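You operate a simulated robot arm through the tools that you are given. There is no shell and no other tool. Be economical: measure what you need, move in short steps, check, and stop when the job is done.

Carry out the task below with a simulated robot arm. There is one attempt and no reset: what you move stays moved.

## Task
Take the ribbed pad from the top of the drum fan and leave it on the top of the slatted pallet. Fetch the blue cap and set it on the top of the drum fan. Fetch the thick grey ring from the top of the brown table and set it on the shelf under the blue bench. Take the orange filter and put it on top of the slab on the top of the brown table. Put the labelled brick labelled "No 72" from the top of the brown table on the grey slab and the labelled brick labelled "No 95" on the shelf under the wall cupboard. Pull the grey sliding lid open. Any order will do. Set down upright: orange filter.

It is judged by the outcome, as a careful person would: the job done as asked, and still so three seconds after it is handed in. It fails if anything else is knocked over, pushed out of place, dropped, spilled or broken. A push-on lid holds only when it is set on centred and level and pressed home; a screw cap is set on level and turned clockwise until tight.

## Robot
A 7-joint arm with a vacuum gripper on a trunk, on a base that drives. Base frame: it is fixed to the floor where the robot stands at the start and does not move with it; the origin is under the middle of the robot, x ahead of it, y to its left, z up. Lengths are in mm, angles in rad, forces in N, time in s.
With the tool pointing down near the work surface it reaches from about 100 to 600 mm from the robot's upright axis, wherever it stands. Its first joint turns from -1.204 to 3.002 rad. Places, roughly: blue cap (4x4x4 cm) [-800, -1000, 800]; grey slab (14x10x1 cm) [-900, -900, 800]; grey sliding lid [-600, -2800, 800]; labelled brick [-750, -1000, 750]; orange filter (7x7x12 cm) [-600, -1700, 800]; ribbed pad (5x5x2 cm) [600, 200, 500]; shelf under the blue bench [3100, -4600, 200]; shelf under the wall cupboard (22x58 cm) [-1600, -3520, 960]; slab [-1000, -1250, 750]; thick grey ring (7x7x4 cm) [-400, -2600, 800]; top of the drum fan [600, 300, 500]; top of the slatted pallet [900, 600, 100]. Payload 1.06 kg.
Tool frame: the origin (TCP) lies in the middle of the cups' lips, and z points out of the cups. The gripper has 1 cup of 24 mm across, covering 24 by 24 mm (tool x, y); the bellows give 8 mm. With the vacuum on, a cup seals on a smooth face that it is pressed against (1 to 4 N); it does not hold porous or soft things. The pull reaches 23 N.
Orientation is told as [roll, pitch, yaw] about the base's x, y, z axes, in that order, counted from this pose: with the cups facing straight down, the tool's x points along the base's -x, its y along +y and its z along -z.

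## Interface
- The arm moves only by the tool move_arm. Its argument "moves" is a list of rows, each a list of 7 numbers: the vacuum: 1 switches it on, 0 off, then the shift along the base's x, y, z in mm, then the turn, a rotation vector about the base's x, y, z in rad. In form: [[vac, x, y, z, rx, ry, rz], ...]. A call has 1 to 12 rows; each row shifts and turns the commanded pose from where the row before left it. Each row takes 0.2 s and may step no farther than 50 mm and 0.15 rad from the row before; otherwise, or with a gripper value out of range, the whole call is refused. A pose out of reach is approached as far as the arm can. The call stops where the force on the tool passes 40 N (or 10 N more than at its start, if that is more) or the arm is blocked; 0.2 s more then pass. The pull builds up within a second once a cup has sealed. Time passes only in rows, and 0.2 s behind the last, so rows that do not move give it time. The reply holds the time, the measured pose of the TCP, the force on the tool along the base axes and the pull of the vacuum, in the units named above and with some noise, with the torque about the TCP (base axes, N m) and any sound that the robot's microphone picked up, and new pictures: "pictures" is both (left out), scene, wrist or none.
- Cameras (640 x 400 px; columns grow to the right, rows downward): "scene" is now at [178.3, -20.4, 1025.9]; the picture's right is [-0.32, -0.95, 0.00], its down [-0.84, 0.28, -0.46] and it looks along [0.44, -0.15, -0.89] (base axes); focal length 214 px, centre (320, 200). "wrist" rides on the gripper at [78, 19, -96] in the tool frame; the picture's right is [-0.23, 0.97, 0.00], its down [-0.71, -0.17, -0.68] and it looks along [-0.67, -0.16, 0.73] (tool axes); focal length 243 px, centre (320, 200). There is no depth. A picture from a camera that has moved, and an enlarged one, comes with that camera's place and axes in the base frame and with its lens.
- lift_body(by): slides the trunk up (or, below 0, down) by that many mm; the arm and the scene camera ride with it, the base frame stays. It gives what a move gives, with no picture.
- steer(legs): drives the robot by 1 to 6 legs, each [ahead, left, turn to the left] in mm, mm and rad, along the robot's own axes; the way and the turn of a leg run together, so that a leg with both is an arc; at most 1500 mm and 3.142 rad a leg. The arm and the cameras ride along, it lands a little off, and it stops where it bumps. It gives what a move gives, and a new picture of the scene camera.
- head_to(pan, tilt): turns the head with the scene camera to pan (to the left, within 1.396 rad either way) and tilt (down, from -0.506 to 1.204), counted from straight ahead of the robot. It gives what a move gives, and a new picture of the scene camera.
- close_up(camera, box): a new picture of the part [left, top, right, bottom] of that camera's present view, enlarged. The clock stands still meanwhile.
- job_done(): hands the job in; it is judged then, once.

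Work in short steps. Places have to be worked out from the pictures, the camera data and where the tool is seen: move nearer, look again, correct. Check each grasp and each placing, and mend what went wrong. You have 196 turns and 260 pictures in all, those below and enlarged ones among them. Switch the vacuum off and draw the arm clear of the work before you hand the job in, unless the task says otherwise; then end with one line.

The tools are called after ">>>" by a JSON object that holds its "name" and its "arguments". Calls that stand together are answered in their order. move_arm: Moves the arm, as the interface text tells. Its arguments: {"type":"object","properties":{"moves":{"type":"array","items":{"type":"array","items":{"type":"number"}}},"pictures":{"type":"string","enum":["both","scene","wrist","none"]}},"required":["moves"]} The other tools are called the same way: lift_body (by) slides the trunk up or down; steer (legs) drives the base; head_to (pan, tilt) turns the head that bears the scene camera; close_up (camera, box) takes an enlarged picture of a part of a camera's view; job_done () hands the job in.

At the start:

```text
clock: 0.0
tool_pos: [291.5, 167.7, 969.7]
tcp_rot: [-0.001, 0.0, 0.0]
wrist_force: [0.3, 0.5, 0.3]
torque: [0.0, -0.01, 0.03]
pull: 0.1
trunk travel left (down, up): [-225.0, 267.0]
robot x, y, heading: [0.5, -1.5, -0.003]
head pan, tilt: [-0.323, 1.089]
```

scene: 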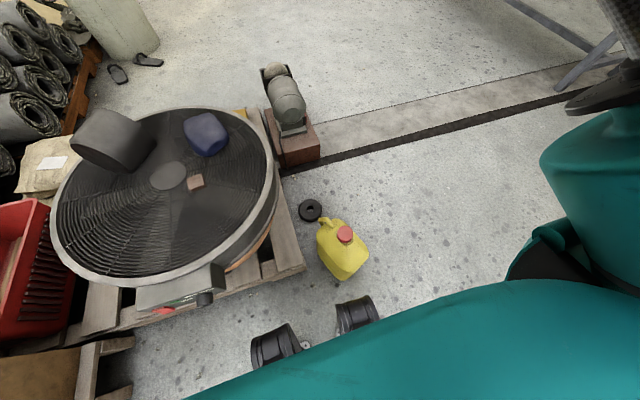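
wrist: 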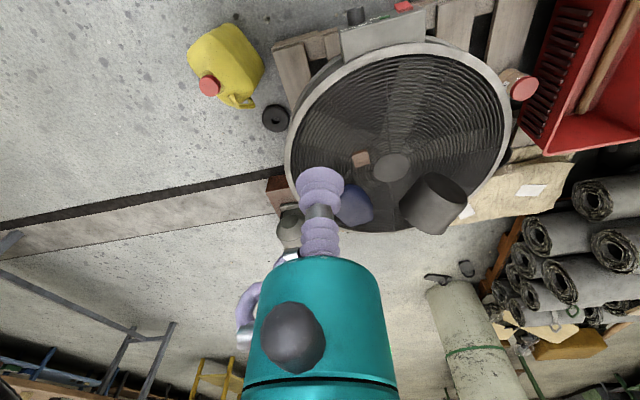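

The small brown piece at about (195,182) in the scene picture matches the ribbed pad's rough place. I'll enlarge it in both views.

>>> {"name": "close_up", "arguments": {"camera": "scene", "box": [120, 100, 280, 240]}}

>>> {"name": "close_up", "arguments": {"camera": "wrist", "box": [280, 100, 480, 240]}}

```text
2.86 times, centred on (200, 170) of scene
camera zoom: at [178.3, -20.4, 1025.9], right [-0.32, -0.95, 0.0], down [-0.84, 0.28, -0.46], along [0.44, -0.15, -0.89], focal length 613 px, centre (663, 286)
```

zoom: 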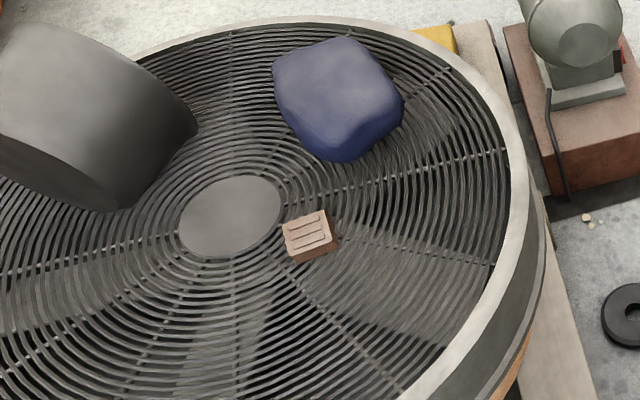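

```text
2.86 times, centred on (380, 170) of wrist
camera zoom: at [213.5, 187.4, 1066.7], right [0.23, 0.97, 0.0], down [0.71, -0.17, 0.68], along [0.67, -0.16, -0.73], focal length 693 px, centre (149, 286)
```

zoom: 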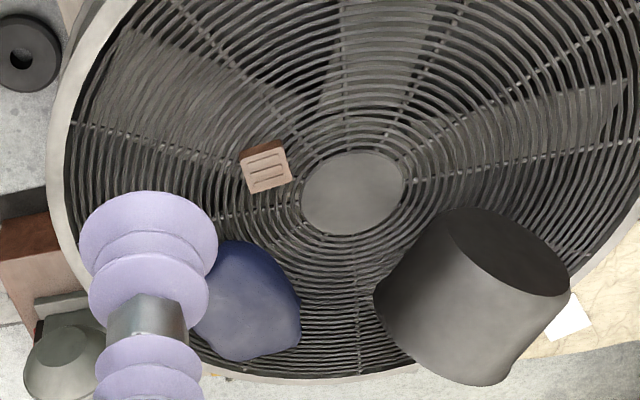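

The two views triangulate the pad's top at about (603, 209, 506). I'll move closer to look at its ribs.

>>> {"name": "move_arm", "arguments": {"moves": [[0, 28.6, 4, -36.2, 0, 0, 0], [0, 28.6, 4, -36.2, 0, 0, 0], [0, 28.6, 4, -36.2, 0, 0, 0], [0, 28.6, 4, -36.2, 0, 0, 0], [0, 28.6, 4, -36.2, 0, 0, 0], [0, 28.6, 4, -36.2, 0, 0, 0], [0, 28.6, 4, -36.2, 0, 0, 0], [0, 28.6, 4, -36.2, 0, 0, 0], [0, 0, 0, 0, 0, 0, 0]]}}

```text
clock: 2.0
tool_pos: [505.6, 188.8, 699.0]
tcp_rot: [0.003, -0.002, 0.002]
wrist_force: [0.2, 0.2, -0.9]
torque: [-0.01, -0.01, 0.02]
pull: 0.1
out of reach, approached as far as the arm can: row 8
trunk travel left (down, up): [-225.0, 267.0]
robot x, y, heading: [-1.3, -3.8, 0.002]
head pan, tilt: [-0.323, 1.089]
camera scene: at [178.3, -20.4, 1025.9], right [-0.32, -0.95, 0.0], down [-0.84, 0.28, -0.46], along [0.44, -0.15, -0.89], focal length 214 px, centre (320, 200)
camera wrist: at [426.2, 208.3, 795.0], right [0.23, 0.97, 0.0], down [0.71, -0.17, 0.69], along [0.67, -0.16, -0.73], focal length 243 px, centre (320, 200)
```

scene: 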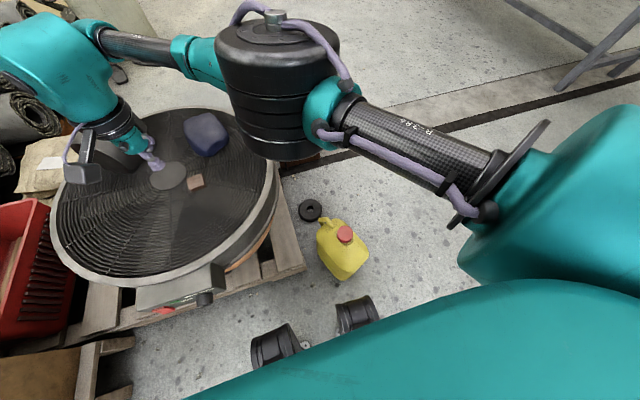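
wrist: 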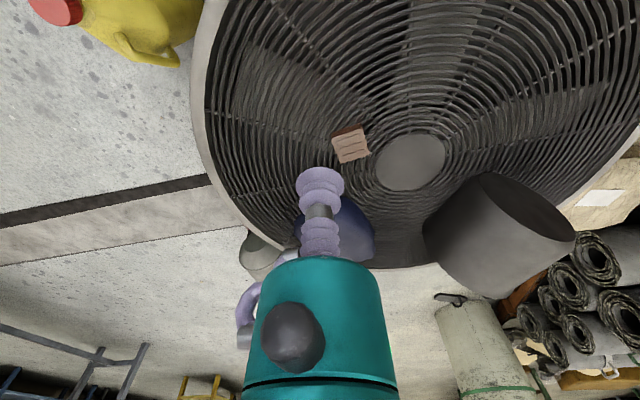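

The arm can't reach the pad from here, so the base needs to move. First I'll look left to find the slatted pallet and the free floor.

>>> {"name": "head_to", "arguments": {"pan": 0.6, "tilt": 0.6}}

>>> {"name": "head_to", "arguments": {"pan": 1.3, "tilt": 0.8}}

```text
clock: 3.2
tool_pos: [505.3, 188.7, 699.6]
tcp_rot: [0.002, -0.002, 0.001]
wrist_force: [0.6, 0.8, -0.3]
torque: [-0.03, -0.01, 0.01]
pull: 0.1
trunk travel left (down, up): [-225.0, 267.0]
robot x, y, heading: [1.3, 0.6, 0.002]
head pan, tilt: [0.6, 0.6]
camera scene: at [190.6, 49.8, 1063.7], right [0.56, -0.83, 0.0], down [-0.47, -0.32, -0.82], along [0.68, 0.47, -0.57], focal length 214 px, centre (320, 200)
```

scene: 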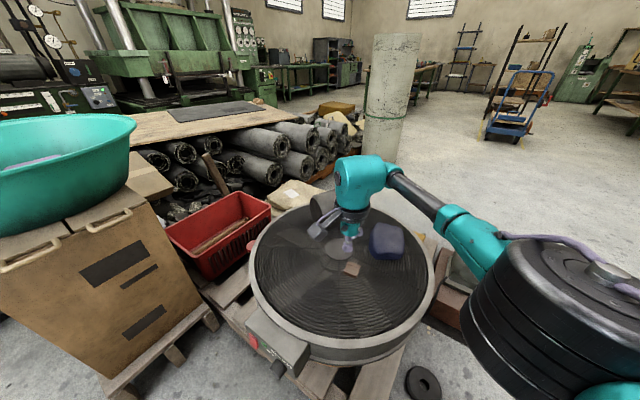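

```text
clock: 4.3
tool_pos: [505.7, 188.6, 698.8]
tcp_rot: [0.006, -0.001, 0.001]
wrist_force: [0.0, 0.3, 0.6]
torque: [0.0, 0.0, 0.0]
pull: 0.0
trunk travel left (down, up): [-225.0, 267.0]
robot x, y, heading: [1.4, 1.6, -0.002]
head pan, tilt: [1.3, 0.799]
camera scene: at [139.3, 77.6, 1046.9], right [0.96, -0.27, 0.0], down [-0.19, -0.69, -0.7], along [0.19, 0.67, -0.72], focal length 214 px, centre (320, 200)
```

scene: 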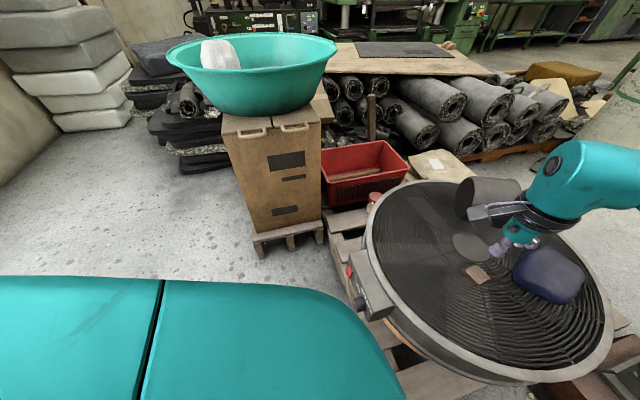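

The slatted pallet appears to be the one under the fan and the red crate. I'll look down ahead to find a free spot on its front planks.

>>> {"name": "head_to", "arguments": {"pan": 0.25, "tilt": 1.2}}

```text
clock: 5.6
tool_pos: [505.6, 188.7, 700.4]
tcp_rot: [0.004, -0.001, 0.0]
wrist_force: [0.8, -0.1, -0.6]
torque: [-0.03, 0.03, -0.03]
pull: 0.0
trunk travel left (down, up): [-225.0, 267.0]
robot x, y, heading: [-0.7, -0.8, 0.003]
head pan, tilt: [0.25, 1.201]
camera scene: at [171.9, 13.8, 1019.2], right [0.25, -0.97, 0.0], down [-0.9, -0.23, -0.36], along [0.35, 0.09, -0.93], focal length 214 px, centre (320, 200)
```

scene: 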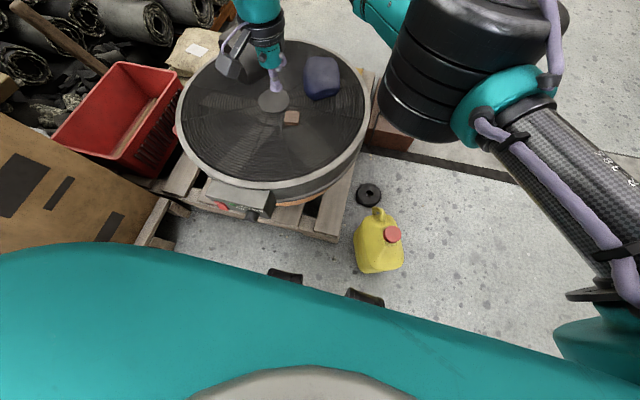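

A close-up of the right front corner planks to see free room.

>>> {"name": "close_up", "arguments": {"camera": "scene", "box": [150, 130, 410, 290]}}

```text
2.46 times, centred on (280, 210) of scene
camera zoom: at [171.9, 13.8, 1019.2], right [0.25, -0.97, 0.0], down [-0.9, -0.23, -0.36], along [0.35, 0.09, -0.93], focal length 528 px, centre (418, 175)
```

zoom: 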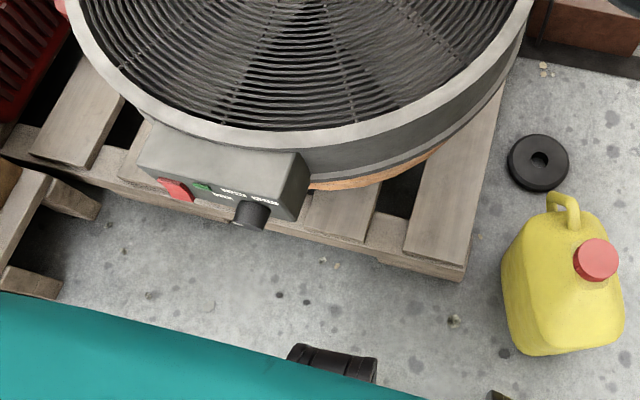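

The right front slat is free; a good set-down spot is around (410, 25) at z≈103. I'll drive 60 ahead and 120 left to bring the pad into reach.

>>> {"name": "steer", "arguments": {"legs": [[0, 120, 0], [60, 0, 0]]}}

>>> {"name": "lift_body", "arguments": {"by": -100}}

```text
clock: 7.8
tool_pos: [565.9, 306.6, 698.8]
tcp_rot: [0.004, -0.001, 0.001]
wrist_force: [0.8, 0.6, 0.4]
torque: [-0.02, -0.01, 0.0]
pull: 0.1
trunk travel left (down, up): [-225.0, 267.0]
robot x, y, heading: [61.3, 120.1, 0.001]
head pan, tilt: [0.25, 1.201]
camera scene: at [231.8, 131.9, 1019.1], right [0.25, -0.97, 0.0], down [-0.9, -0.23, -0.36], along [0.35, 0.09, -0.93], focal length 214 px, centre (320, 200)
```

scene: 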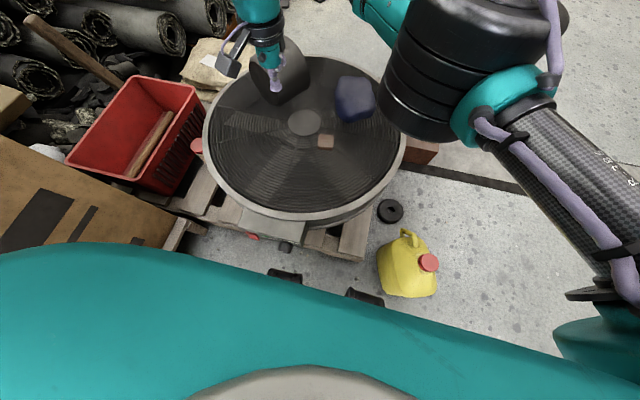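

```text
clock: 9.2
tool_pos: [565.3, 307.1, 599.6]
tcp_rot: [0.0, -0.001, -0.001]
wrist_force: [-0.6, 1.3, 0.7]
torque: [0.0, 0.0, -0.01]
pull: 0.1
trunk travel left (down, up): [-125.0, 367.0]
robot x, y, heading: [58.7, 117.4, 0.003]
head pan, tilt: [0.25, 1.201]
```

Tool now at (565, 307, 600). I move over to just behind the pad for a close wrist view.

>>> {"name": "move_arm", "arguments": {"moves": [[0, 8, -49, 0, 0, 0, 0], [0, 8, -49, 0, 0, 0, 0], [0, 0, 0, 0, 0, 0, 0]], "pictures": "wrist"}}

>>> {"name": "close_up", "arguments": {"camera": "wrist", "box": [240, 90, 440, 215]}}

```text
clock: 10.0
tool_pos: [581.3, 209.2, 599.7]
tcp_rot: [0.005, -0.004, 0.0]
wrist_force: [0.4, 0.0, 0.1]
torque: [-0.06, 0.03, -0.01]
pull: 0.1
trunk travel left (down, up): [-125.0, 367.0]
robot x, y, heading: [63.5, 119.6, -0.002]
head pan, tilt: [0.25, 1.201]
camera wrist: at [502.5, 227.9, 695.1], right [0.24, 0.97, 0.0], down [0.71, -0.17, 0.69], along [0.67, -0.16, -0.73], focal length 243 px, centre (320, 200)
```

wrist: 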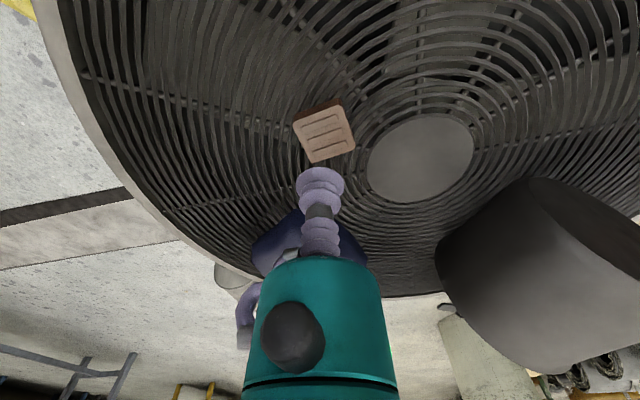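

```text
3.20 times, centred on (340, 152) of wrist
camera zoom: at [502.5, 227.9, 695.1], right [0.24, 0.97, 0.0], down [0.71, -0.17, 0.69], along [0.67, -0.16, -0.73], focal length 776 px, centre (256, 352)
```

zoom: 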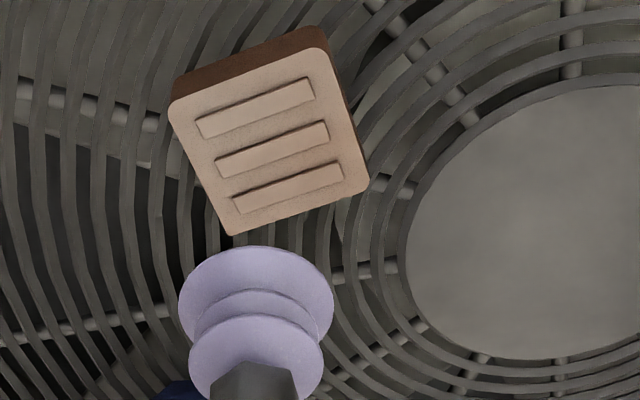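

The pad's top has raised ribs, centre at about (601, 208, 507). I'll line up and press gently with vacuum on to see whether it seals.

>>> {"name": "move_arm", "arguments": {"moves": [[1, 20, -1, -30, 0, 0, 0], [1, 0, 0, -40, 0, 0, 0], [1, 0, 0, -15, 0, 0, 0], [1, 0, 0, -6, 0, 0, 0], [1, 0, 0, -4, 0, 0, 0], [1, 0, 0, 0, 0, 0, 0], [1, 0, 0, 0, 0, 0, 0]], "pictures": "wrist"}}

```text
clock: 11.6
tool_pos: [600.1, 208.1, 504.9]
tcp_rot: [0.004, -0.006, -0.001]
wrist_force: [3.3, 1.2, 28.3]
torque: [-0.02, 0.07, 0.01]
pull: 23.1
trunk travel left (down, up): [-125.0, 367.0]
robot x, y, heading: [57.8, 121.1, -0.0]
head pan, tilt: [0.25, 1.201]
camera wrist: at [521.6, 227.3, 601.6], right [0.23, 0.97, 0.01], down [0.71, -0.17, 0.69], along [0.67, -0.16, -0.73], focal length 243 px, centre (320, 200)
```

wrist: 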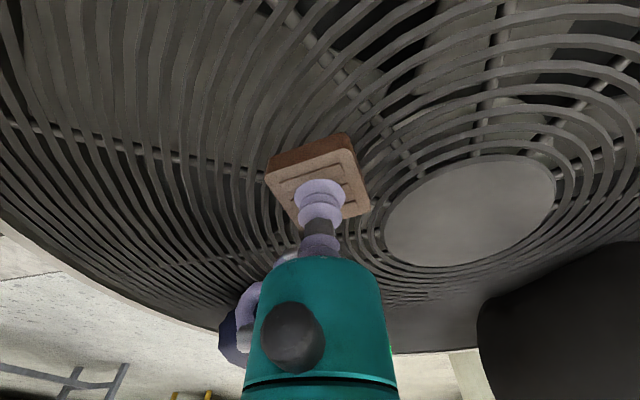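

It sealed with full pull. I lift it and check.

>>> {"name": "move_arm", "arguments": {"moves": [[1, 0, 0, 10, 0, 0, 0], [1, 0, 0, 40, 0, 0, 0], [1, -20, -10, 40, 0, 0, 0], [1, 0, 0, 0, 0, 0, 0]], "pictures": "wrist"}}

```text
clock: 12.6
tool_pos: [582.7, 197.5, 593.5]
tcp_rot: [0.002, -0.002, 0.0]
wrist_force: [0.1, 0.2, -0.7]
torque: [-0.03, 0.02, 0.03]
pull: 23.5
trunk travel left (down, up): [-125.0, 367.0]
robot x, y, heading: [57.3, 115.7, -0.001]
head pan, tilt: [0.25, 1.201]
camera wrist: at [502.2, 216.8, 690.0], right [0.24, 0.97, 0.0], down [0.71, -0.17, 0.69], along [0.67, -0.16, -0.73], focal length 243 px, centre (320, 200)
```

wrist: 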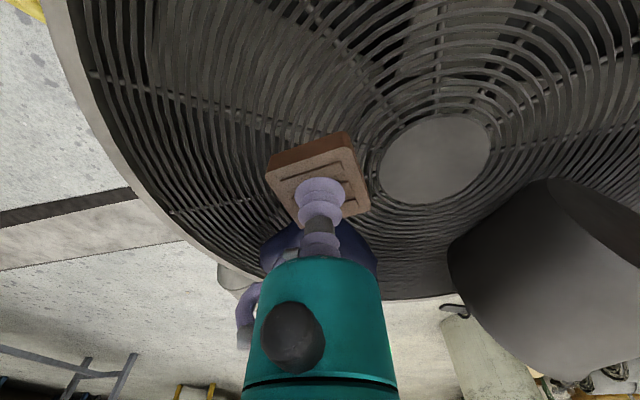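

The pad is held. I carry it to above the front right slat (410, 25).

>>> {"name": "move_arm", "arguments": {"moves": [[1, -29, -29, 0, 0, 0, 0], [1, -29, -29, 0, 0, 0, 0], [1, -29, -29, 0, 0, 0, 0], [1, -29, -29, 0, 0, 0, 0], [1, -29, -29, 0, 0, 0, 0], [1, -29, -29, 0, 0, 0, 0], [1, 0, 0, -40, 0, 0, 0], [1, 0, 0, -40, 0, 0, 0], [1, 0, 0, 0, 0, 0, 0]], "pictures": "both"}}

```text
clock: 14.6
tool_pos: [408.8, 23.8, 514.5]
tcp_rot: [0.003, -0.001, 0.001]
wrist_force: [-0.4, 0.0, 0.2]
torque: [-0.01, -0.05, 0.0]
pull: 22.7
trunk travel left (down, up): [-125.0, 367.0]
robot x, y, heading: [64.2, 116.0, -0.002]
head pan, tilt: [0.25, 1.201]
camera scene: at [265.9, 131.8, 908.0], right [0.25, -0.97, 0.0], down [-0.9, -0.23, -0.36], along [0.35, 0.09, -0.93], focal length 214 px, centre (320, 200)
camera wrist: at [328.2, 42.9, 610.3], right [0.24, 0.97, 0.0], down [0.71, -0.17, 0.69], along [0.67, -0.16, -0.73], focal length 243 px, centre (320, 200)
```

scene: 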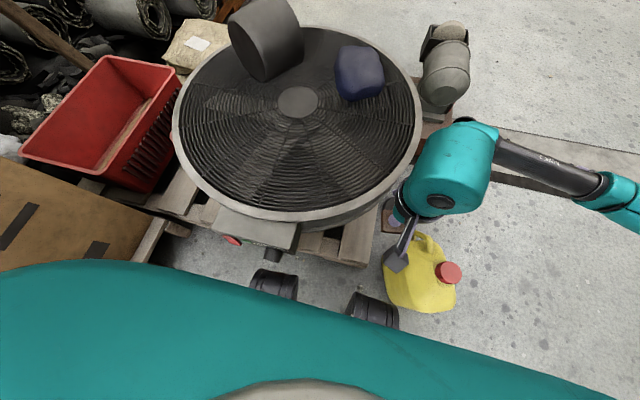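
wrist: 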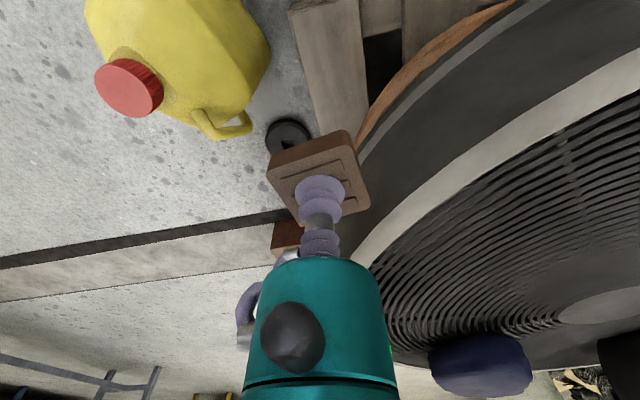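

The slat's centreline is at y≈32 at x=410. I nudge there and lower by trunk.

>>> {"name": "move_arm", "arguments": {"moves": [[1, 1, 8, 0, 0, 0, 0], [1, 0, 0, 0, 0, 0, 0]], "pictures": "none"}}

>>> {"name": "lift_body", "arguments": {"by": -125}}

>>> {"name": "move_arm", "arguments": {"moves": [[1, 0, 0, -45, 0, 0, 0], [1, 0, 0, -45, 0, 0, 0], [1, 0, 0, -45, 0, 0, 0], [1, 0, 0, -45, 0, 0, 0], [1, 0, 0, 0, 0, 0, 0]], "pictures": "both"}}

```text
clock: 15.2
tool_pos: [407.5, 31.8, 514.9]
tcp_rot: [0.003, -0.002, 0.0]
wrist_force: [0.1, -0.3, -1.0]
torque: [-0.02, 0.04, 0.0]
pull: 22.9
trunk travel left (down, up): [-125.0, 367.0]
robot x, y, heading: [57.5, 120.9, 0.0]
head pan, tilt: [0.25, 1.201]
```

```text
clock: 16.7
tool_pos: [408.4, 30.9, 389.9]
tcp_rot: [0.001, -0.003, -0.001]
wrist_force: [0.3, 0.1, -0.2]
torque: [0.03, -0.03, 0.02]
pull: 23.0
trunk travel left (down, up): [0.0, 492.0]
robot x, y, heading: [58.4, 115.7, 0.003]
head pan, tilt: [0.25, 1.201]
```

```text
clock: 17.9
tool_pos: [410.1, 30.6, 208.0]
tcp_rot: [0.005, 0.0, 0.001]
wrist_force: [0.0, 0.1, -0.3]
torque: [0.04, 0.0, 0.02]
pull: 23.0
trunk travel left (down, up): [0.0, 492.0]
robot x, y, heading: [58.6, 118.2, 0.0]
head pan, tilt: [0.25, 1.201]
camera scene: at [301.3, 131.8, 788.4], right [0.25, -0.97, 0.0], down [-0.9, -0.23, -0.36], along [0.35, 0.09, -0.93], focal length 214 px, centre (320, 200)
camera wrist: at [329.9, 49.9, 304.9], right [0.23, 0.97, 0.0], down [0.71, -0.17, 0.69], along [0.67, -0.16, -0.73], focal length 243 px, centre (320, 200)
```

scene: 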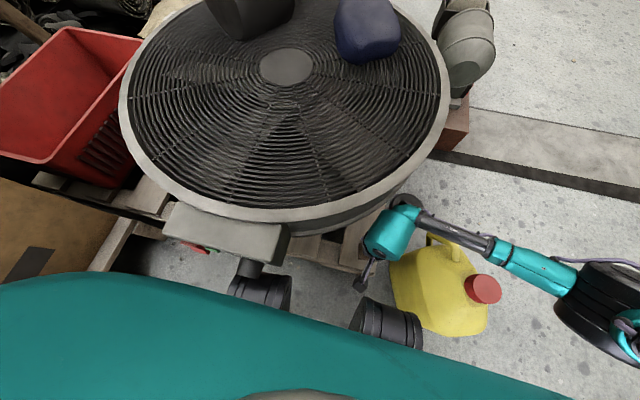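
wrist: 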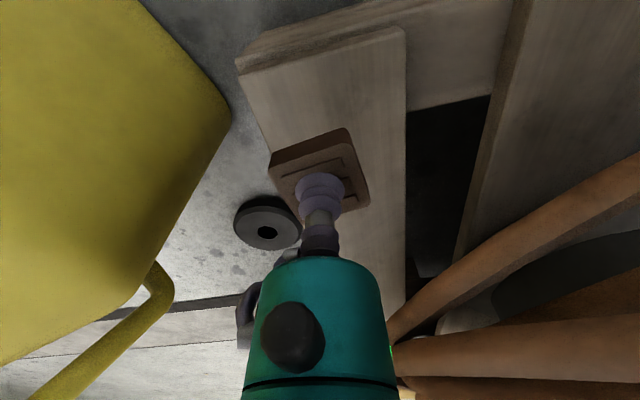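

The pad is over the slat, but the forearm hovers above the tall yellow jerrycan (its cap is at z≈340), so going lower here is risky. I'll go up a little, drive back and left, and reach in with a straighter arm.

>>> {"name": "move_arm", "arguments": {"moves": [[1, 0, 0, 45, 0, 0, 0], [1, 0, 0, 45, 0, 0, 0]], "pictures": "none"}}

>>> {"name": "steer", "arguments": {"legs": [[-150, 0, 0], [0, 110, 0]]}}

```text
clock: 18.5
tool_pos: [409.3, 32.1, 299.6]
tcp_rot: [0.004, -0.001, 0.0]
wrist_force: [0.1, -0.4, -0.4]
torque: [-0.03, -0.02, 0.01]
pull: 22.8
trunk travel left (down, up): [0.0, 492.0]
robot x, y, heading: [61.4, 119.7, 0.0]
head pan, tilt: [0.25, 1.201]
```

```text
clock: 21.1
tool_pos: [258.7, 141.7, 298.3]
tcp_rot: [0.003, -0.003, 0.001]
wrist_force: [-0.2, 0.6, -0.6]
torque: [-0.02, 0.0, 0.01]
pull: 22.9
trunk travel left (down, up): [0.0, 492.0]
robot x, y, heading: [-86.7, 227.1, 0.003]
head pan, tilt: [0.25, 1.201]
camera scene: at [150.9, 241.2, 788.4], right [0.25, -0.97, 0.0], down [-0.9, -0.23, -0.36], along [0.35, 0.09, -0.93], focal length 214 px, centre (320, 200)
```

scene: 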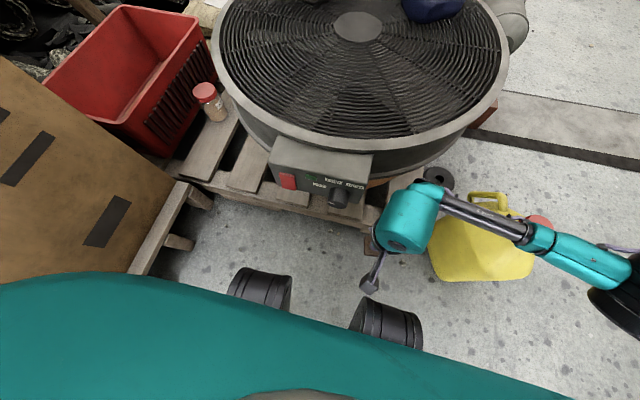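

Now I shift the tool right, then forward at z≈300 to (405, 32), and look.

>>> {"name": "move_arm", "arguments": {"moves": [[1, 0, -40, 0, 0, 0, 0], [1, 15, -40, 0, 0, 0, 0], [1, 35, -30, 0, 0, 0, 0], [1, 45, 0, 0, 0, 0, 0], [1, 45, 0, 0, 0, 0, 0], [1, 6, 0, 0, 0, 0, 0], [1, 0, 0, 0, 0, 0, 0]]}}

```text
clock: 22.7
tool_pos: [405.8, 31.9, 300.0]
tcp_rot: [0.003, -0.001, 0.003]
wrist_force: [0.5, -0.5, -0.7]
torque: [0.05, 0.01, 0.01]
pull: 23.1
trunk travel left (down, up): [0.0, 492.0]
robot x, y, heading: [-89.7, 227.4, -0.003]
head pan, tilt: [0.25, 1.201]
camera scene: at [150.9, 241.2, 788.4], right [0.25, -0.97, 0.0], down [-0.9, -0.23, -0.36], along [0.35, 0.09, -0.93], focal length 214 px, centre (320, 200)
camera wrist: at [326.2, 50.5, 395.5], right [0.23, 0.97, 0.0], down [0.71, -0.17, 0.69], along [0.67, -0.16, -0.73], focal length 243 px, centre (320, 200)
```

scene: 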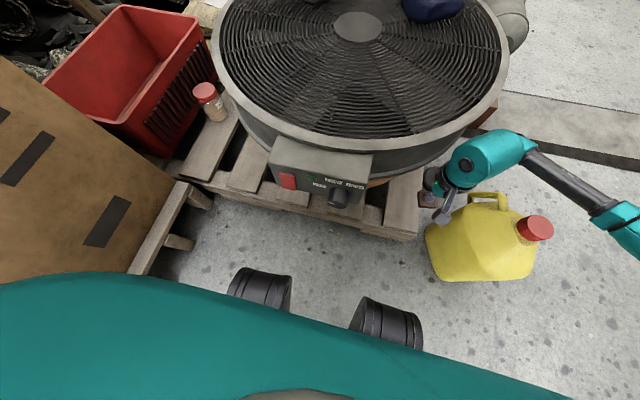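
wrist: 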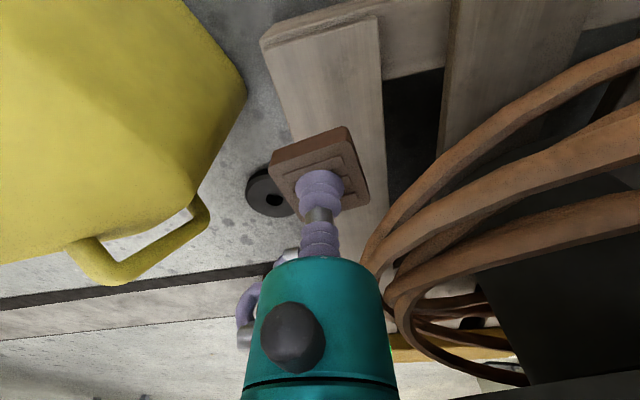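

The forearm still passes over the jerrycan. With the trunk higher, the forearm should slope down steeply to the wrist; I'll raise the trunk and reach down.

>>> {"name": "lift_body", "arguments": {"by": 250}}

>>> {"name": "move_arm", "arguments": {"moves": [[1, 0, 0, -45, 0, 0, 0], [1, 0, 0, -45, 0, 0, 0], [1, 0, 0, -45, 0, 0, 0], [1, 0, 0, -45, 0, 0, 0], [1, 0, 0, -45, 0, 0, 0], [1, 0, 0, 0, 0, 0, 0]]}}

```text
clock: 25.3
tool_pos: [404.7, 31.0, 548.3]
tcp_rot: [0.003, 0.0, 0.003]
wrist_force: [0.2, -0.3, 0.4]
torque: [0.03, -0.01, 0.02]
pull: 22.7
trunk travel left (down, up): [-250.0, 242.0]
robot x, y, heading: [-89.4, 228.4, 0.0]
head pan, tilt: [0.25, 1.201]
```

```text
clock: 26.7
tool_pos: [377.7, 45.1, 351.3]
tcp_rot: [0.003, -0.003, 0.001]
wrist_force: [0.3, 0.1, -0.2]
torque: [0.0, 0.0, -0.03]
pull: 22.4
out of reach, approached as far as the arm can: row 4, 5
trunk travel left (down, up): [-250.0, 242.0]
robot x, y, heading: [-89.1, 227.1, -0.004]
head pan, tilt: [0.25, 1.201]
camera scene: at [74.8, 241.1, 1044.4], right [0.25, -0.97, 0.0], down [-0.9, -0.23, -0.36], along [0.35, 0.09, -0.93], focal length 214 px, centre (320, 200)
camera wrist: at [298.8, 65.0, 446.5], right [0.23, 0.97, 0.0], down [0.71, -0.17, 0.69], along [0.67, -0.16, -0.73], focal length 243 px, centre (320, 200)
```

scene: 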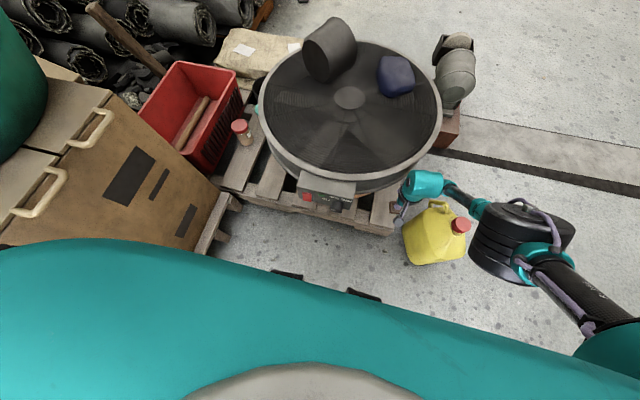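
wrist: 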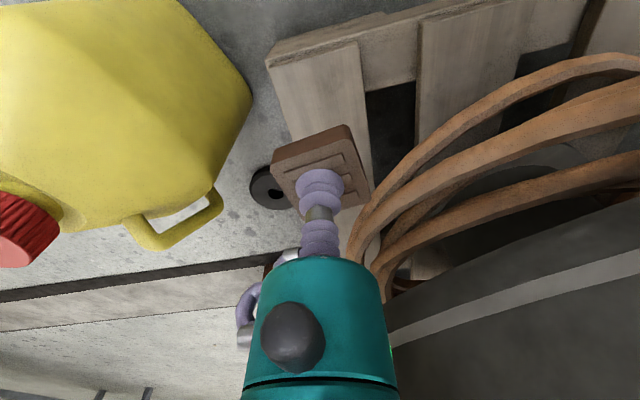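

The elbow would stay near the jerrycan from this heading. I'll instead turn the robot to the right (heading about -1.1) so the forearm comes in from -x, clear of the can. First retract and raise the tool.

>>> {"name": "move_arm", "arguments": {"moves": [[1, 0, 0, 45, 0, 0, 0], [1, 0, 0, 45, 0, 0, 0], [1, 0, 0, 45, 0, 0, 0], [1, -40, 0, 0, 0, 0, 0], [1, -40, 0, 0, 0, 0, 0], [1, -40, 0, 0, 0, 0, 0]], "pictures": "none"}}

>>> {"name": "steer", "arguments": {"legs": [[0, 0, -1.1], [-99, 185, 0]]}}

```text
clock: 28.1
tool_pos: [257.6, 45.4, 485.9]
tcp_rot: [0.003, -0.003, 0.002]
wrist_force: [-0.3, 0.1, -0.2]
torque: [0.01, -0.01, -0.03]
pull: 22.7
trunk travel left (down, up): [-250.0, 242.0]
robot x, y, heading: [-86.9, 226.4, 0.001]
head pan, tilt: [0.25, 1.201]
```

```text
clock: 33.1
tool_pos: [26.1, 7.8, 484.7]
tcp_rot: [0.004, -0.003, -1.1]
wrist_force: [-0.1, -0.1, -1.0]
torque: [0.0, -0.03, -0.01]
pull: 22.6
trunk travel left (down, up): [-250.0, 242.0]
robot x, y, heading: [26.1, 400.9, -1.097]
head pan, tilt: [0.25, 1.201]
camera scene: at [116.0, 257.6, 1044.4], right [-0.75, -0.66, 0.0], down [-0.61, 0.7, -0.36], along [0.24, -0.27, -0.93], focal length 214 px, centre (320, 200)
```

scene: 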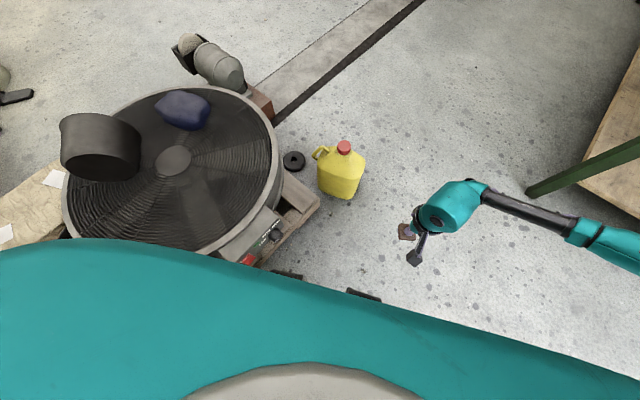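

Now the forearm will come from the -x side. I lower the trunk 150 and carry the pad forward over the slat.

>>> {"name": "lift_body", "arguments": {"by": -150}}

>>> {"name": "move_arm", "arguments": {"moves": [[1, 42, 2.5, 0, 0, 0, 0], [1, 42, 2.5, 0, 0, 0, 0], [1, 42, 2.5, 0, 0, 0, 0], [1, 42, 2.5, 0, 0, 0, 0], [1, 42, 2.5, 0, 0, 0, 0], [1, 42, 2.5, 0, 0, 0, 0], [1, 42, 2.5, 0, 0, 0, 0], [1, 42, 2.5, 0, 0, 0, 0], [1, 42, 2.5, 0, 0, 0, 0], [1, 0, 0, 0, 0, 0, 0]]}}

```text
clock: 34.9
tool_pos: [25.0, 7.7, 335.8]
tcp_rot: [0.001, -0.002, -1.1]
wrist_force: [-1.2, -0.2, -0.4]
torque: [-0.02, 0.03, 0.01]
pull: 23.5
trunk travel left (down, up): [-100.0, 392.0]
robot x, y, heading: [30.1, 402.0, -1.099]
head pan, tilt: [0.25, 1.201]
```

```text
clock: 37.1
tool_pos: [392.0, 30.6, 340.3]
tcp_rot: [0.015, -0.014, -1.093]
wrist_force: [-0.2, -0.7, -1.1]
torque: [0.01, -0.02, -0.01]
pull: 22.7
out of reach, approached as far as the arm can: row 9
trunk travel left (down, up): [-100.0, 392.0]
robot x, y, heading: [30.1, 400.1, -1.1]
head pan, tilt: [0.25, 1.201]
camera scene: at [138.8, 212.7, 878.9], right [-0.75, -0.66, 0.0], down [-0.61, 0.7, -0.36], along [0.24, -0.27, -0.93], focal length 214 px, centre (320, 200)
camera wrist: at [371.2, 110.0, 436.0], right [0.97, 0.24, 0.02], down [0.16, -0.7, 0.69], along [0.18, -0.67, -0.72], focal length 243 px, centre (320, 200)
```

scene: 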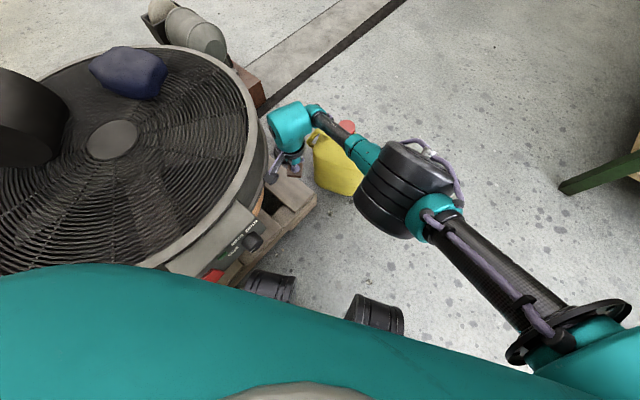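
wrist: 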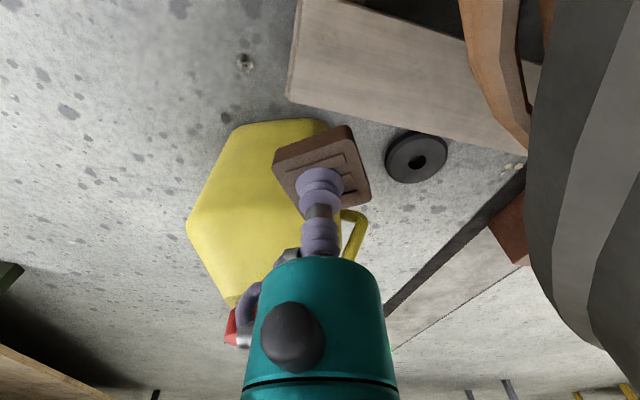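

The elbow now hangs over clear floor, away from the can. I bring the tool slightly back, drive 50 closer, and lower the trunk fully.

>>> {"name": "move_arm", "arguments": {"moves": [[1, -10, 25, 0, 0, 0, 0], [1, -10, 20, 0, 0, 0, 0], [1, 0, 0, 0, 0, 0, 0]], "pictures": "none"}}

>>> {"name": "steer", "arguments": {"legs": [[50, 0, 0]]}}

>>> {"name": "lift_body", "arguments": {"by": -100}}

```text
clock: 37.9
tool_pos: [372.4, 74.9, 340.9]
tcp_rot: [0.002, 0.001, -1.101]
wrist_force: [-0.4, 0.1, 0.4]
torque: [-0.03, 0.0, 0.0]
pull: 23.1
trunk travel left (down, up): [-100.0, 392.0]
robot x, y, heading: [30.6, 400.3, -1.101]
head pan, tilt: [0.25, 1.201]
```

```text
clock: 38.8
tool_pos: [395.0, 31.6, 340.9]
tcp_rot: [0.004, -0.002, -1.099]
wrist_force: [-0.2, -0.3, -0.7]
torque: [-0.02, -0.02, -0.01]
pull: 23.3
trunk travel left (down, up): [-100.0, 392.0]
robot x, y, heading: [51.0, 353.3, -1.103]
head pan, tilt: [0.25, 1.201]
camera scene: at [161.2, 168.7, 879.0], right [-0.75, -0.66, 0.0], down [-0.61, 0.7, -0.36], along [0.24, -0.27, -0.93], focal length 214 px, centre (320, 200)
```

scene: 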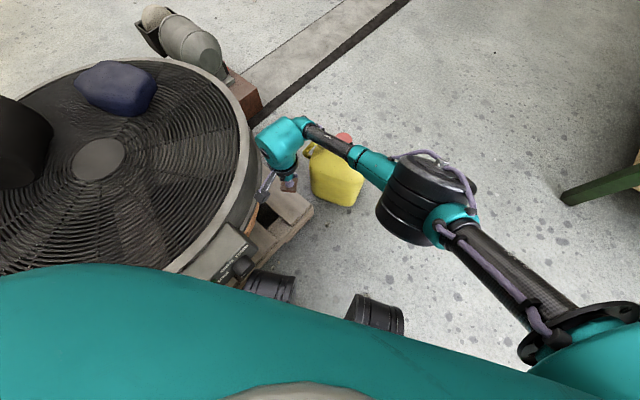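

```text
clock: 40.1
tool_pos: [395.4, 30.2, 239.7]
tcp_rot: [0.004, -0.001, -1.1]
wrist_force: [0.2, 0.0, 0.3]
torque: [0.02, 0.0, 0.02]
pull: 22.8
trunk travel left (down, up): [0.0, 492.0]
robot x, y, heading: [50.7, 352.7, -1.104]
head pan, tilt: [0.25, 1.201]
```

Now to x≈410 and down in steps to z≈140.

>>> {"name": "move_arm", "arguments": {"moves": [[1, 13, 0, -40, 0, 0, 0], [1, 0, 0, -35, 0, 0, 0], [1, 0, 0, -20, 0, 0, 0], [1, 0, 0, 0, 0, 0, 0]]}}

```text
clock: 41.1
tool_pos: [383.1, 23.9, 164.6]
tcp_rot: [0.002, -0.002, -1.099]
wrist_force: [0.2, -0.1, -0.3]
torque: [0.02, 0.03, -0.03]
pull: 23.0
out of reach, approached as far as the arm can: row 2, 3
trunk travel left (down, up): [0.0, 492.0]
robot x, y, heading: [52.5, 357.3, -1.101]
head pan, tilt: [0.25, 1.201]
camera scene: at [172.9, 145.6, 788.4], right [-0.75, -0.66, 0.0], down [-0.61, 0.7, -0.36], along [0.24, -0.27, -0.93], focal length 214 px, centre (320, 200)
camera wrist: at [363.5, 102.9, 260.4], right [0.97, 0.23, 0.0], down [0.17, -0.71, 0.69], along [0.16, -0.67, -0.73], focal length 243 px, centre (320, 200)
```

scene: 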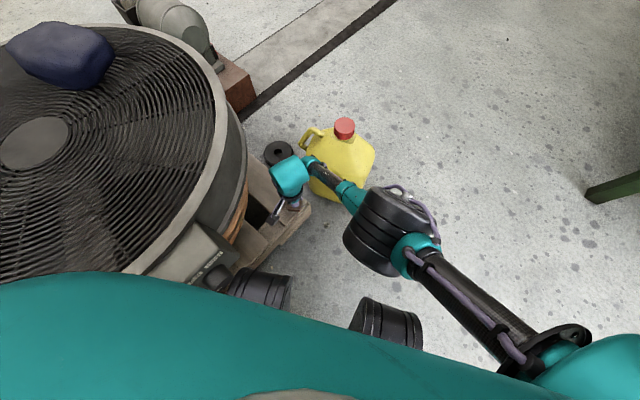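
wrist: 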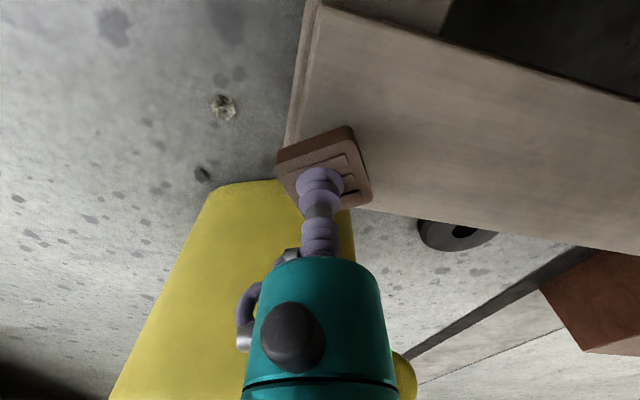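

It's about 40 mm short at this height. I'll raise, pre-shift the tool, and drive a little closer.

>>> {"name": "move_arm", "arguments": {"moves": [[1, 0, 15, 35, 0, 0, 0], [1, -5, 25, 30, 0, 0, 0], [1, -5, 25, 0, 0, 0, 0], [1, 0, 0, 0, 0, 0, 0]], "pictures": "none"}}

>>> {"name": "steer", "arguments": {"legs": [[70, -20, 0]]}}

```text
clock: 42.1
tool_pos: [371.9, 87.3, 229.1]
tcp_rot: [0.001, -0.001, -1.1]
wrist_force: [0.0, -0.3, -1.7]
torque: [-0.01, 0.02, 0.0]
pull: 22.9
trunk travel left (down, up): [0.0, 492.0]
robot x, y, heading: [52.5, 354.2, -1.102]
head pan, tilt: [0.25, 1.201]
```

```text
clock: 43.1
tool_pos: [386.8, 16.9, 227.7]
tcp_rot: [0.002, -0.002, -1.101]
wrist_force: [0.0, 0.5, -1.3]
torque: [0.03, -0.01, 0.03]
pull: 23.5
trunk travel left (down, up): [0.0, 492.0]
robot x, y, heading: [66.7, 285.5, -1.099]
head pan, tilt: [0.25, 1.201]
camera scene: at [186.8, 74.7, 788.4], right [-0.75, -0.66, 0.0], down [-0.61, 0.7, -0.36], along [0.24, -0.27, -0.93], focal length 214 px, centre (320, 200)
```

scene: 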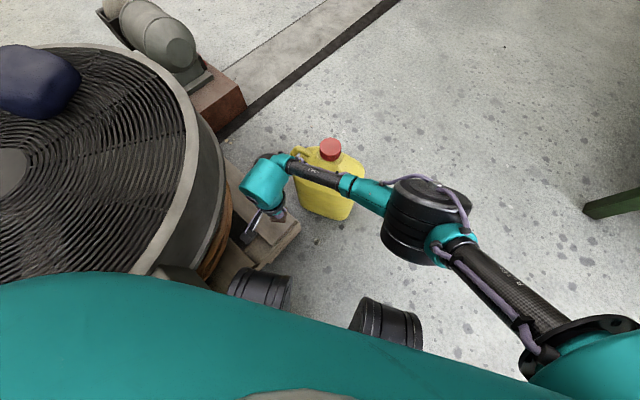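

Forearm stays on the near side of the can. Continue to (408, 32), lowering to z≈150.

>>> {"name": "move_arm", "arguments": {"moves": [[1, 21, 15, -35, 0, 0, 0], [1, 0, 0, -35, 0, 0, 0], [1, 0, 0, -10, 0, 0, 0], [1, 0, 0, 0, 0, 0, 0]]}}

```text
clock: 44.1
tool_pos: [411.4, 35.0, 178.4]
tcp_rot: [0.016, -0.002, -1.093]
wrist_force: [-0.3, -0.3, 0.4]
torque: [0.01, -0.03, 0.0]
pull: 22.6
out of reach, approached as far as the arm can: row 2, 3
trunk travel left (down, up): [0.0, 492.0]
robot x, y, heading: [66.4, 284.8, -1.099]
head pan, tilt: [0.25, 1.201]
camera scene: at [186.8, 74.7, 788.4], right [-0.75, -0.66, 0.0], down [-0.61, 0.7, -0.36], along [0.24, -0.27, -0.93], focal length 214 px, centre (320, 200)
camera wrist: at [389.7, 113.4, 274.4], right [0.97, 0.24, 0.02], down [0.16, -0.71, 0.68], along [0.17, -0.66, -0.73], focal length 243 px, centre (320, 200)
```

scene: 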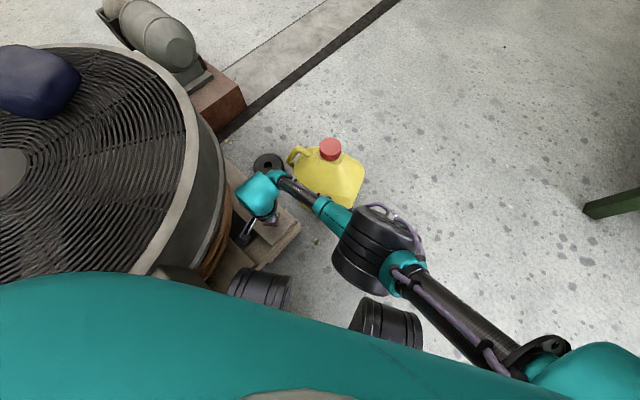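
wrist: 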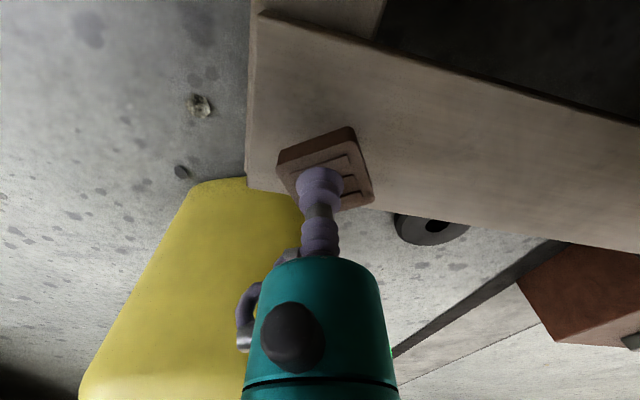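

Reach is limited by the shoulder distance, so a pose with heading about -0.8 at (70, 390) should work better. I raise and retract the tool first.

>>> {"name": "move_arm", "arguments": {"moves": [[1, 0, 0, 45, 0, 0, 0], [1, -10, -5, 45, 0, 0, 0], [1, -45, -10, 0, 0, 0, 0], [1, -45, -10, 0, 0, 0, 0], [1, -45, -10, 0, 0, 0, 0], [1, -45, -10, 0, 0, 0, 0]], "pictures": "none"}}

>>> {"name": "steer", "arguments": {"legs": [[-92, 51, 0], [0, 0, 0.3]]}}

```text
clock: 45.5
tool_pos: [216.6, -13.0, 260.6]
tcp_rot: [0.005, 0.0, -1.1]
wrist_force: [-1.0, 0.5, 0.8]
torque: [0.01, 0.01, -0.01]
pull: 23.2
trunk travel left (down, up): [0.0, 492.0]
robot x, y, heading: [68.4, 285.9, -1.103]
head pan, tilt: [0.25, 1.201]
```

```text
clock: 47.7
tool_pos: [302.1, 148.1, 259.9]
tcp_rot: [0.004, 0.0, -0.805]
wrist_force: [0.7, 0.4, -0.7]
torque: [-0.01, 0.02, -0.01]
pull: 22.5
trunk travel left (down, up): [0.0, 492.0]
robot x, y, heading: [71.1, 388.9, -0.804]
head pan, tilt: [0.25, 1.201]
camera scene: at [246.1, 224.8, 788.4], right [-0.53, -0.85, 0.0], down [-0.79, 0.49, -0.36], along [0.31, -0.19, -0.93], focal length 214 px, centre (320, 200)
```

scene: 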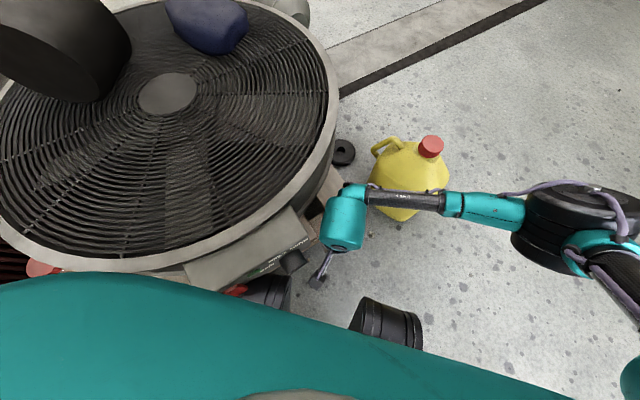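

Moving the tool right, then forward over the slat, then down.

>>> {"name": "move_arm", "arguments": {"moves": [[1, 0, -45, 0, 0, 0, 0], [1, 5, -45, 0, 0, 0, 0], [1, 35, -26, 0, 0, 0, 0], [1, 45, 0, 0, 0, 0, 0], [1, 21, 0, -30, 0, 0, 0], [1, 0, 0, -40, 0, 0, 0], [1, 0, 0, -40, 0, 0, 0], [1, 0, 0, 0, 0, 0, 0]]}}

```text
clock: 49.5
tool_pos: [406.5, 33.7, 150.1]
tcp_rot: [0.004, 0.0, -0.802]
wrist_force: [-2.7, 1.8, 4.2]
torque: [-0.01, 0.0, 0.05]
pull: 23.5
trunk travel left (down, up): [0.0, 492.0]
robot x, y, heading: [73.4, 389.8, -0.805]
head pan, tilt: [0.25, 1.201]
camera scene: at [245.9, 225.0, 788.5], right [-0.53, -0.85, 0.0], down [-0.79, 0.49, -0.36], along [0.31, -0.19, -0.93], focal length 214 px, centre (320, 200)
camera wrist: at [364.7, 103.9, 245.9], right [0.86, 0.51, 0.0], down [0.37, -0.63, 0.69], along [0.35, -0.59, -0.73], focal length 243 px, centre (320, 200)
```

scene: 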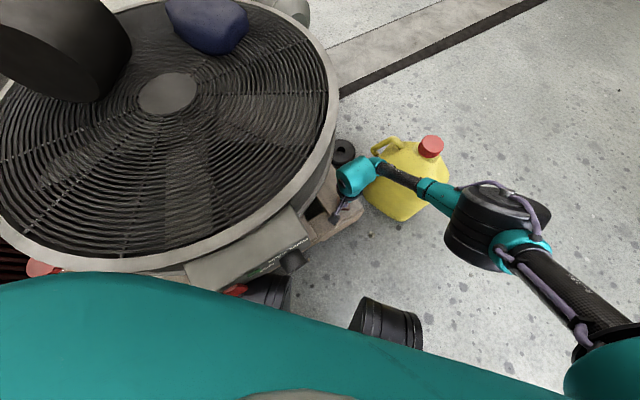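
wrist: 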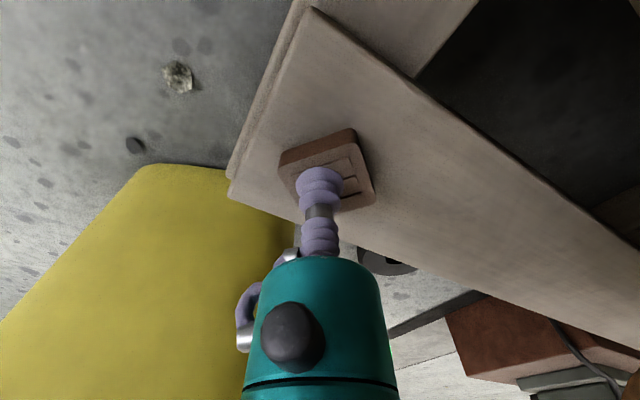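

There is an upward force of 4 N, likely the pad touching the slat. I press 3 mm further to confirm.

>>> {"name": "move_arm", "arguments": {"moves": [[1, 0, 0, -3, 0, 0, 0], [1, 0, 0, 0, 0, 0, 0]], "pictures": "none"}}

>>> {"name": "close_up", "arguments": {"camera": "wrist", "box": [220, 90, 460, 240]}}

>>> {"name": "close_up", "arguments": {"camera": "scene", "box": [270, 120, 470, 245]}}

```text
clock: 50.1
tool_pos: [407.9, 33.5, 147.8]
tcp_rot: [0.005, -0.004, -0.805]
wrist_force: [-2.4, 2.0, 11.0]
torque: [0.0, -0.02, 0.02]
pull: 23.2
trunk travel left (down, up): [0.0, 492.0]
robot x, y, heading: [70.8, 388.5, -0.805]
head pan, tilt: [0.25, 1.201]
```

```text
2.67 times, centred on (340, 165) of wrist
camera zoom: at [365.1, 103.7, 243.5], right [0.86, 0.5, 0.0], down [0.36, -0.63, 0.69], along [0.35, -0.59, -0.73], focal length 647 px, centre (267, 293)
```

zoom: 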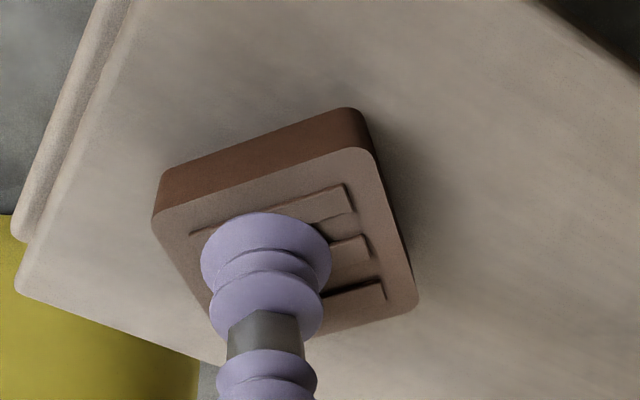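

```text
3.20 times, centred on (370, 182) of scene
camera zoom: at [245.8, 225.2, 788.5], right [-0.53, -0.85, 0.0], down [-0.79, 0.49, -0.36], along [0.31, -0.19, -0.93], focal length 686 px, centre (160, 256)
```

zoom: 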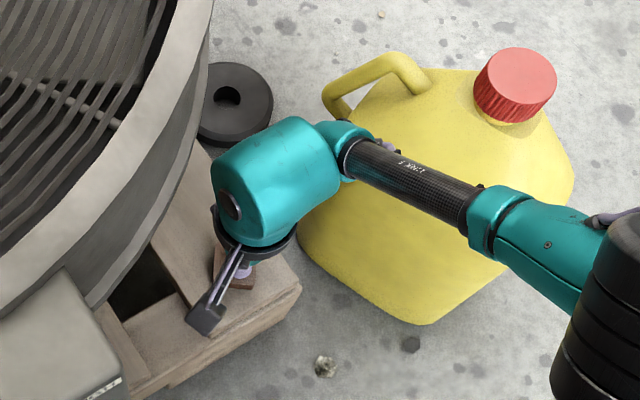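

Pad sits on the slat. Release and lift.

>>> {"name": "move_arm", "arguments": {"moves": [[0, 0, 0, 1, 0, 0, 0], [0, 0, 0, 0, 0, 0, 0], [0, 0, 0, 0, 0, 0, 0], [0, 0, 0, 0, 0, 0, 0], [0, 0, 0, 8, 0, 0, 0], [0, 0, 0, 40, 0, 0, 0], [0, 0, 0, 45, 0, 0, 0], [0, -10, 0, 40, 0, 0, 0], [0, -30, 0, 20, 0, 0, 0]], "pictures": "wrist"}}

```text
clock: 52.1
tool_pos: [367.9, 32.3, 302.6]
tcp_rot: [0.002, -0.003, -0.805]
wrist_force: [-0.2, 0.3, 0.8]
torque: [-0.03, 0.0, -0.02]
pull: 0.1
trunk travel left (down, up): [0.0, 492.0]
robot x, y, heading: [70.5, 389.0, -0.804]
head pan, tilt: [0.25, 1.201]
camera wrist: at [325.5, 102.7, 398.2], right [0.86, 0.5, 0.0], down [0.37, -0.63, 0.69], along [0.35, -0.59, -0.73], focal length 243 px, centre (320, 200)
```

wrist: 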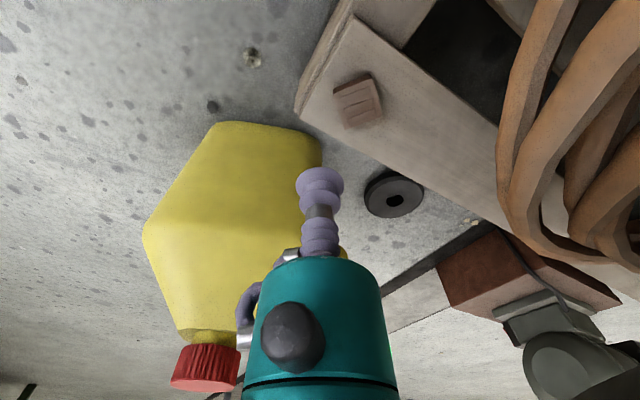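

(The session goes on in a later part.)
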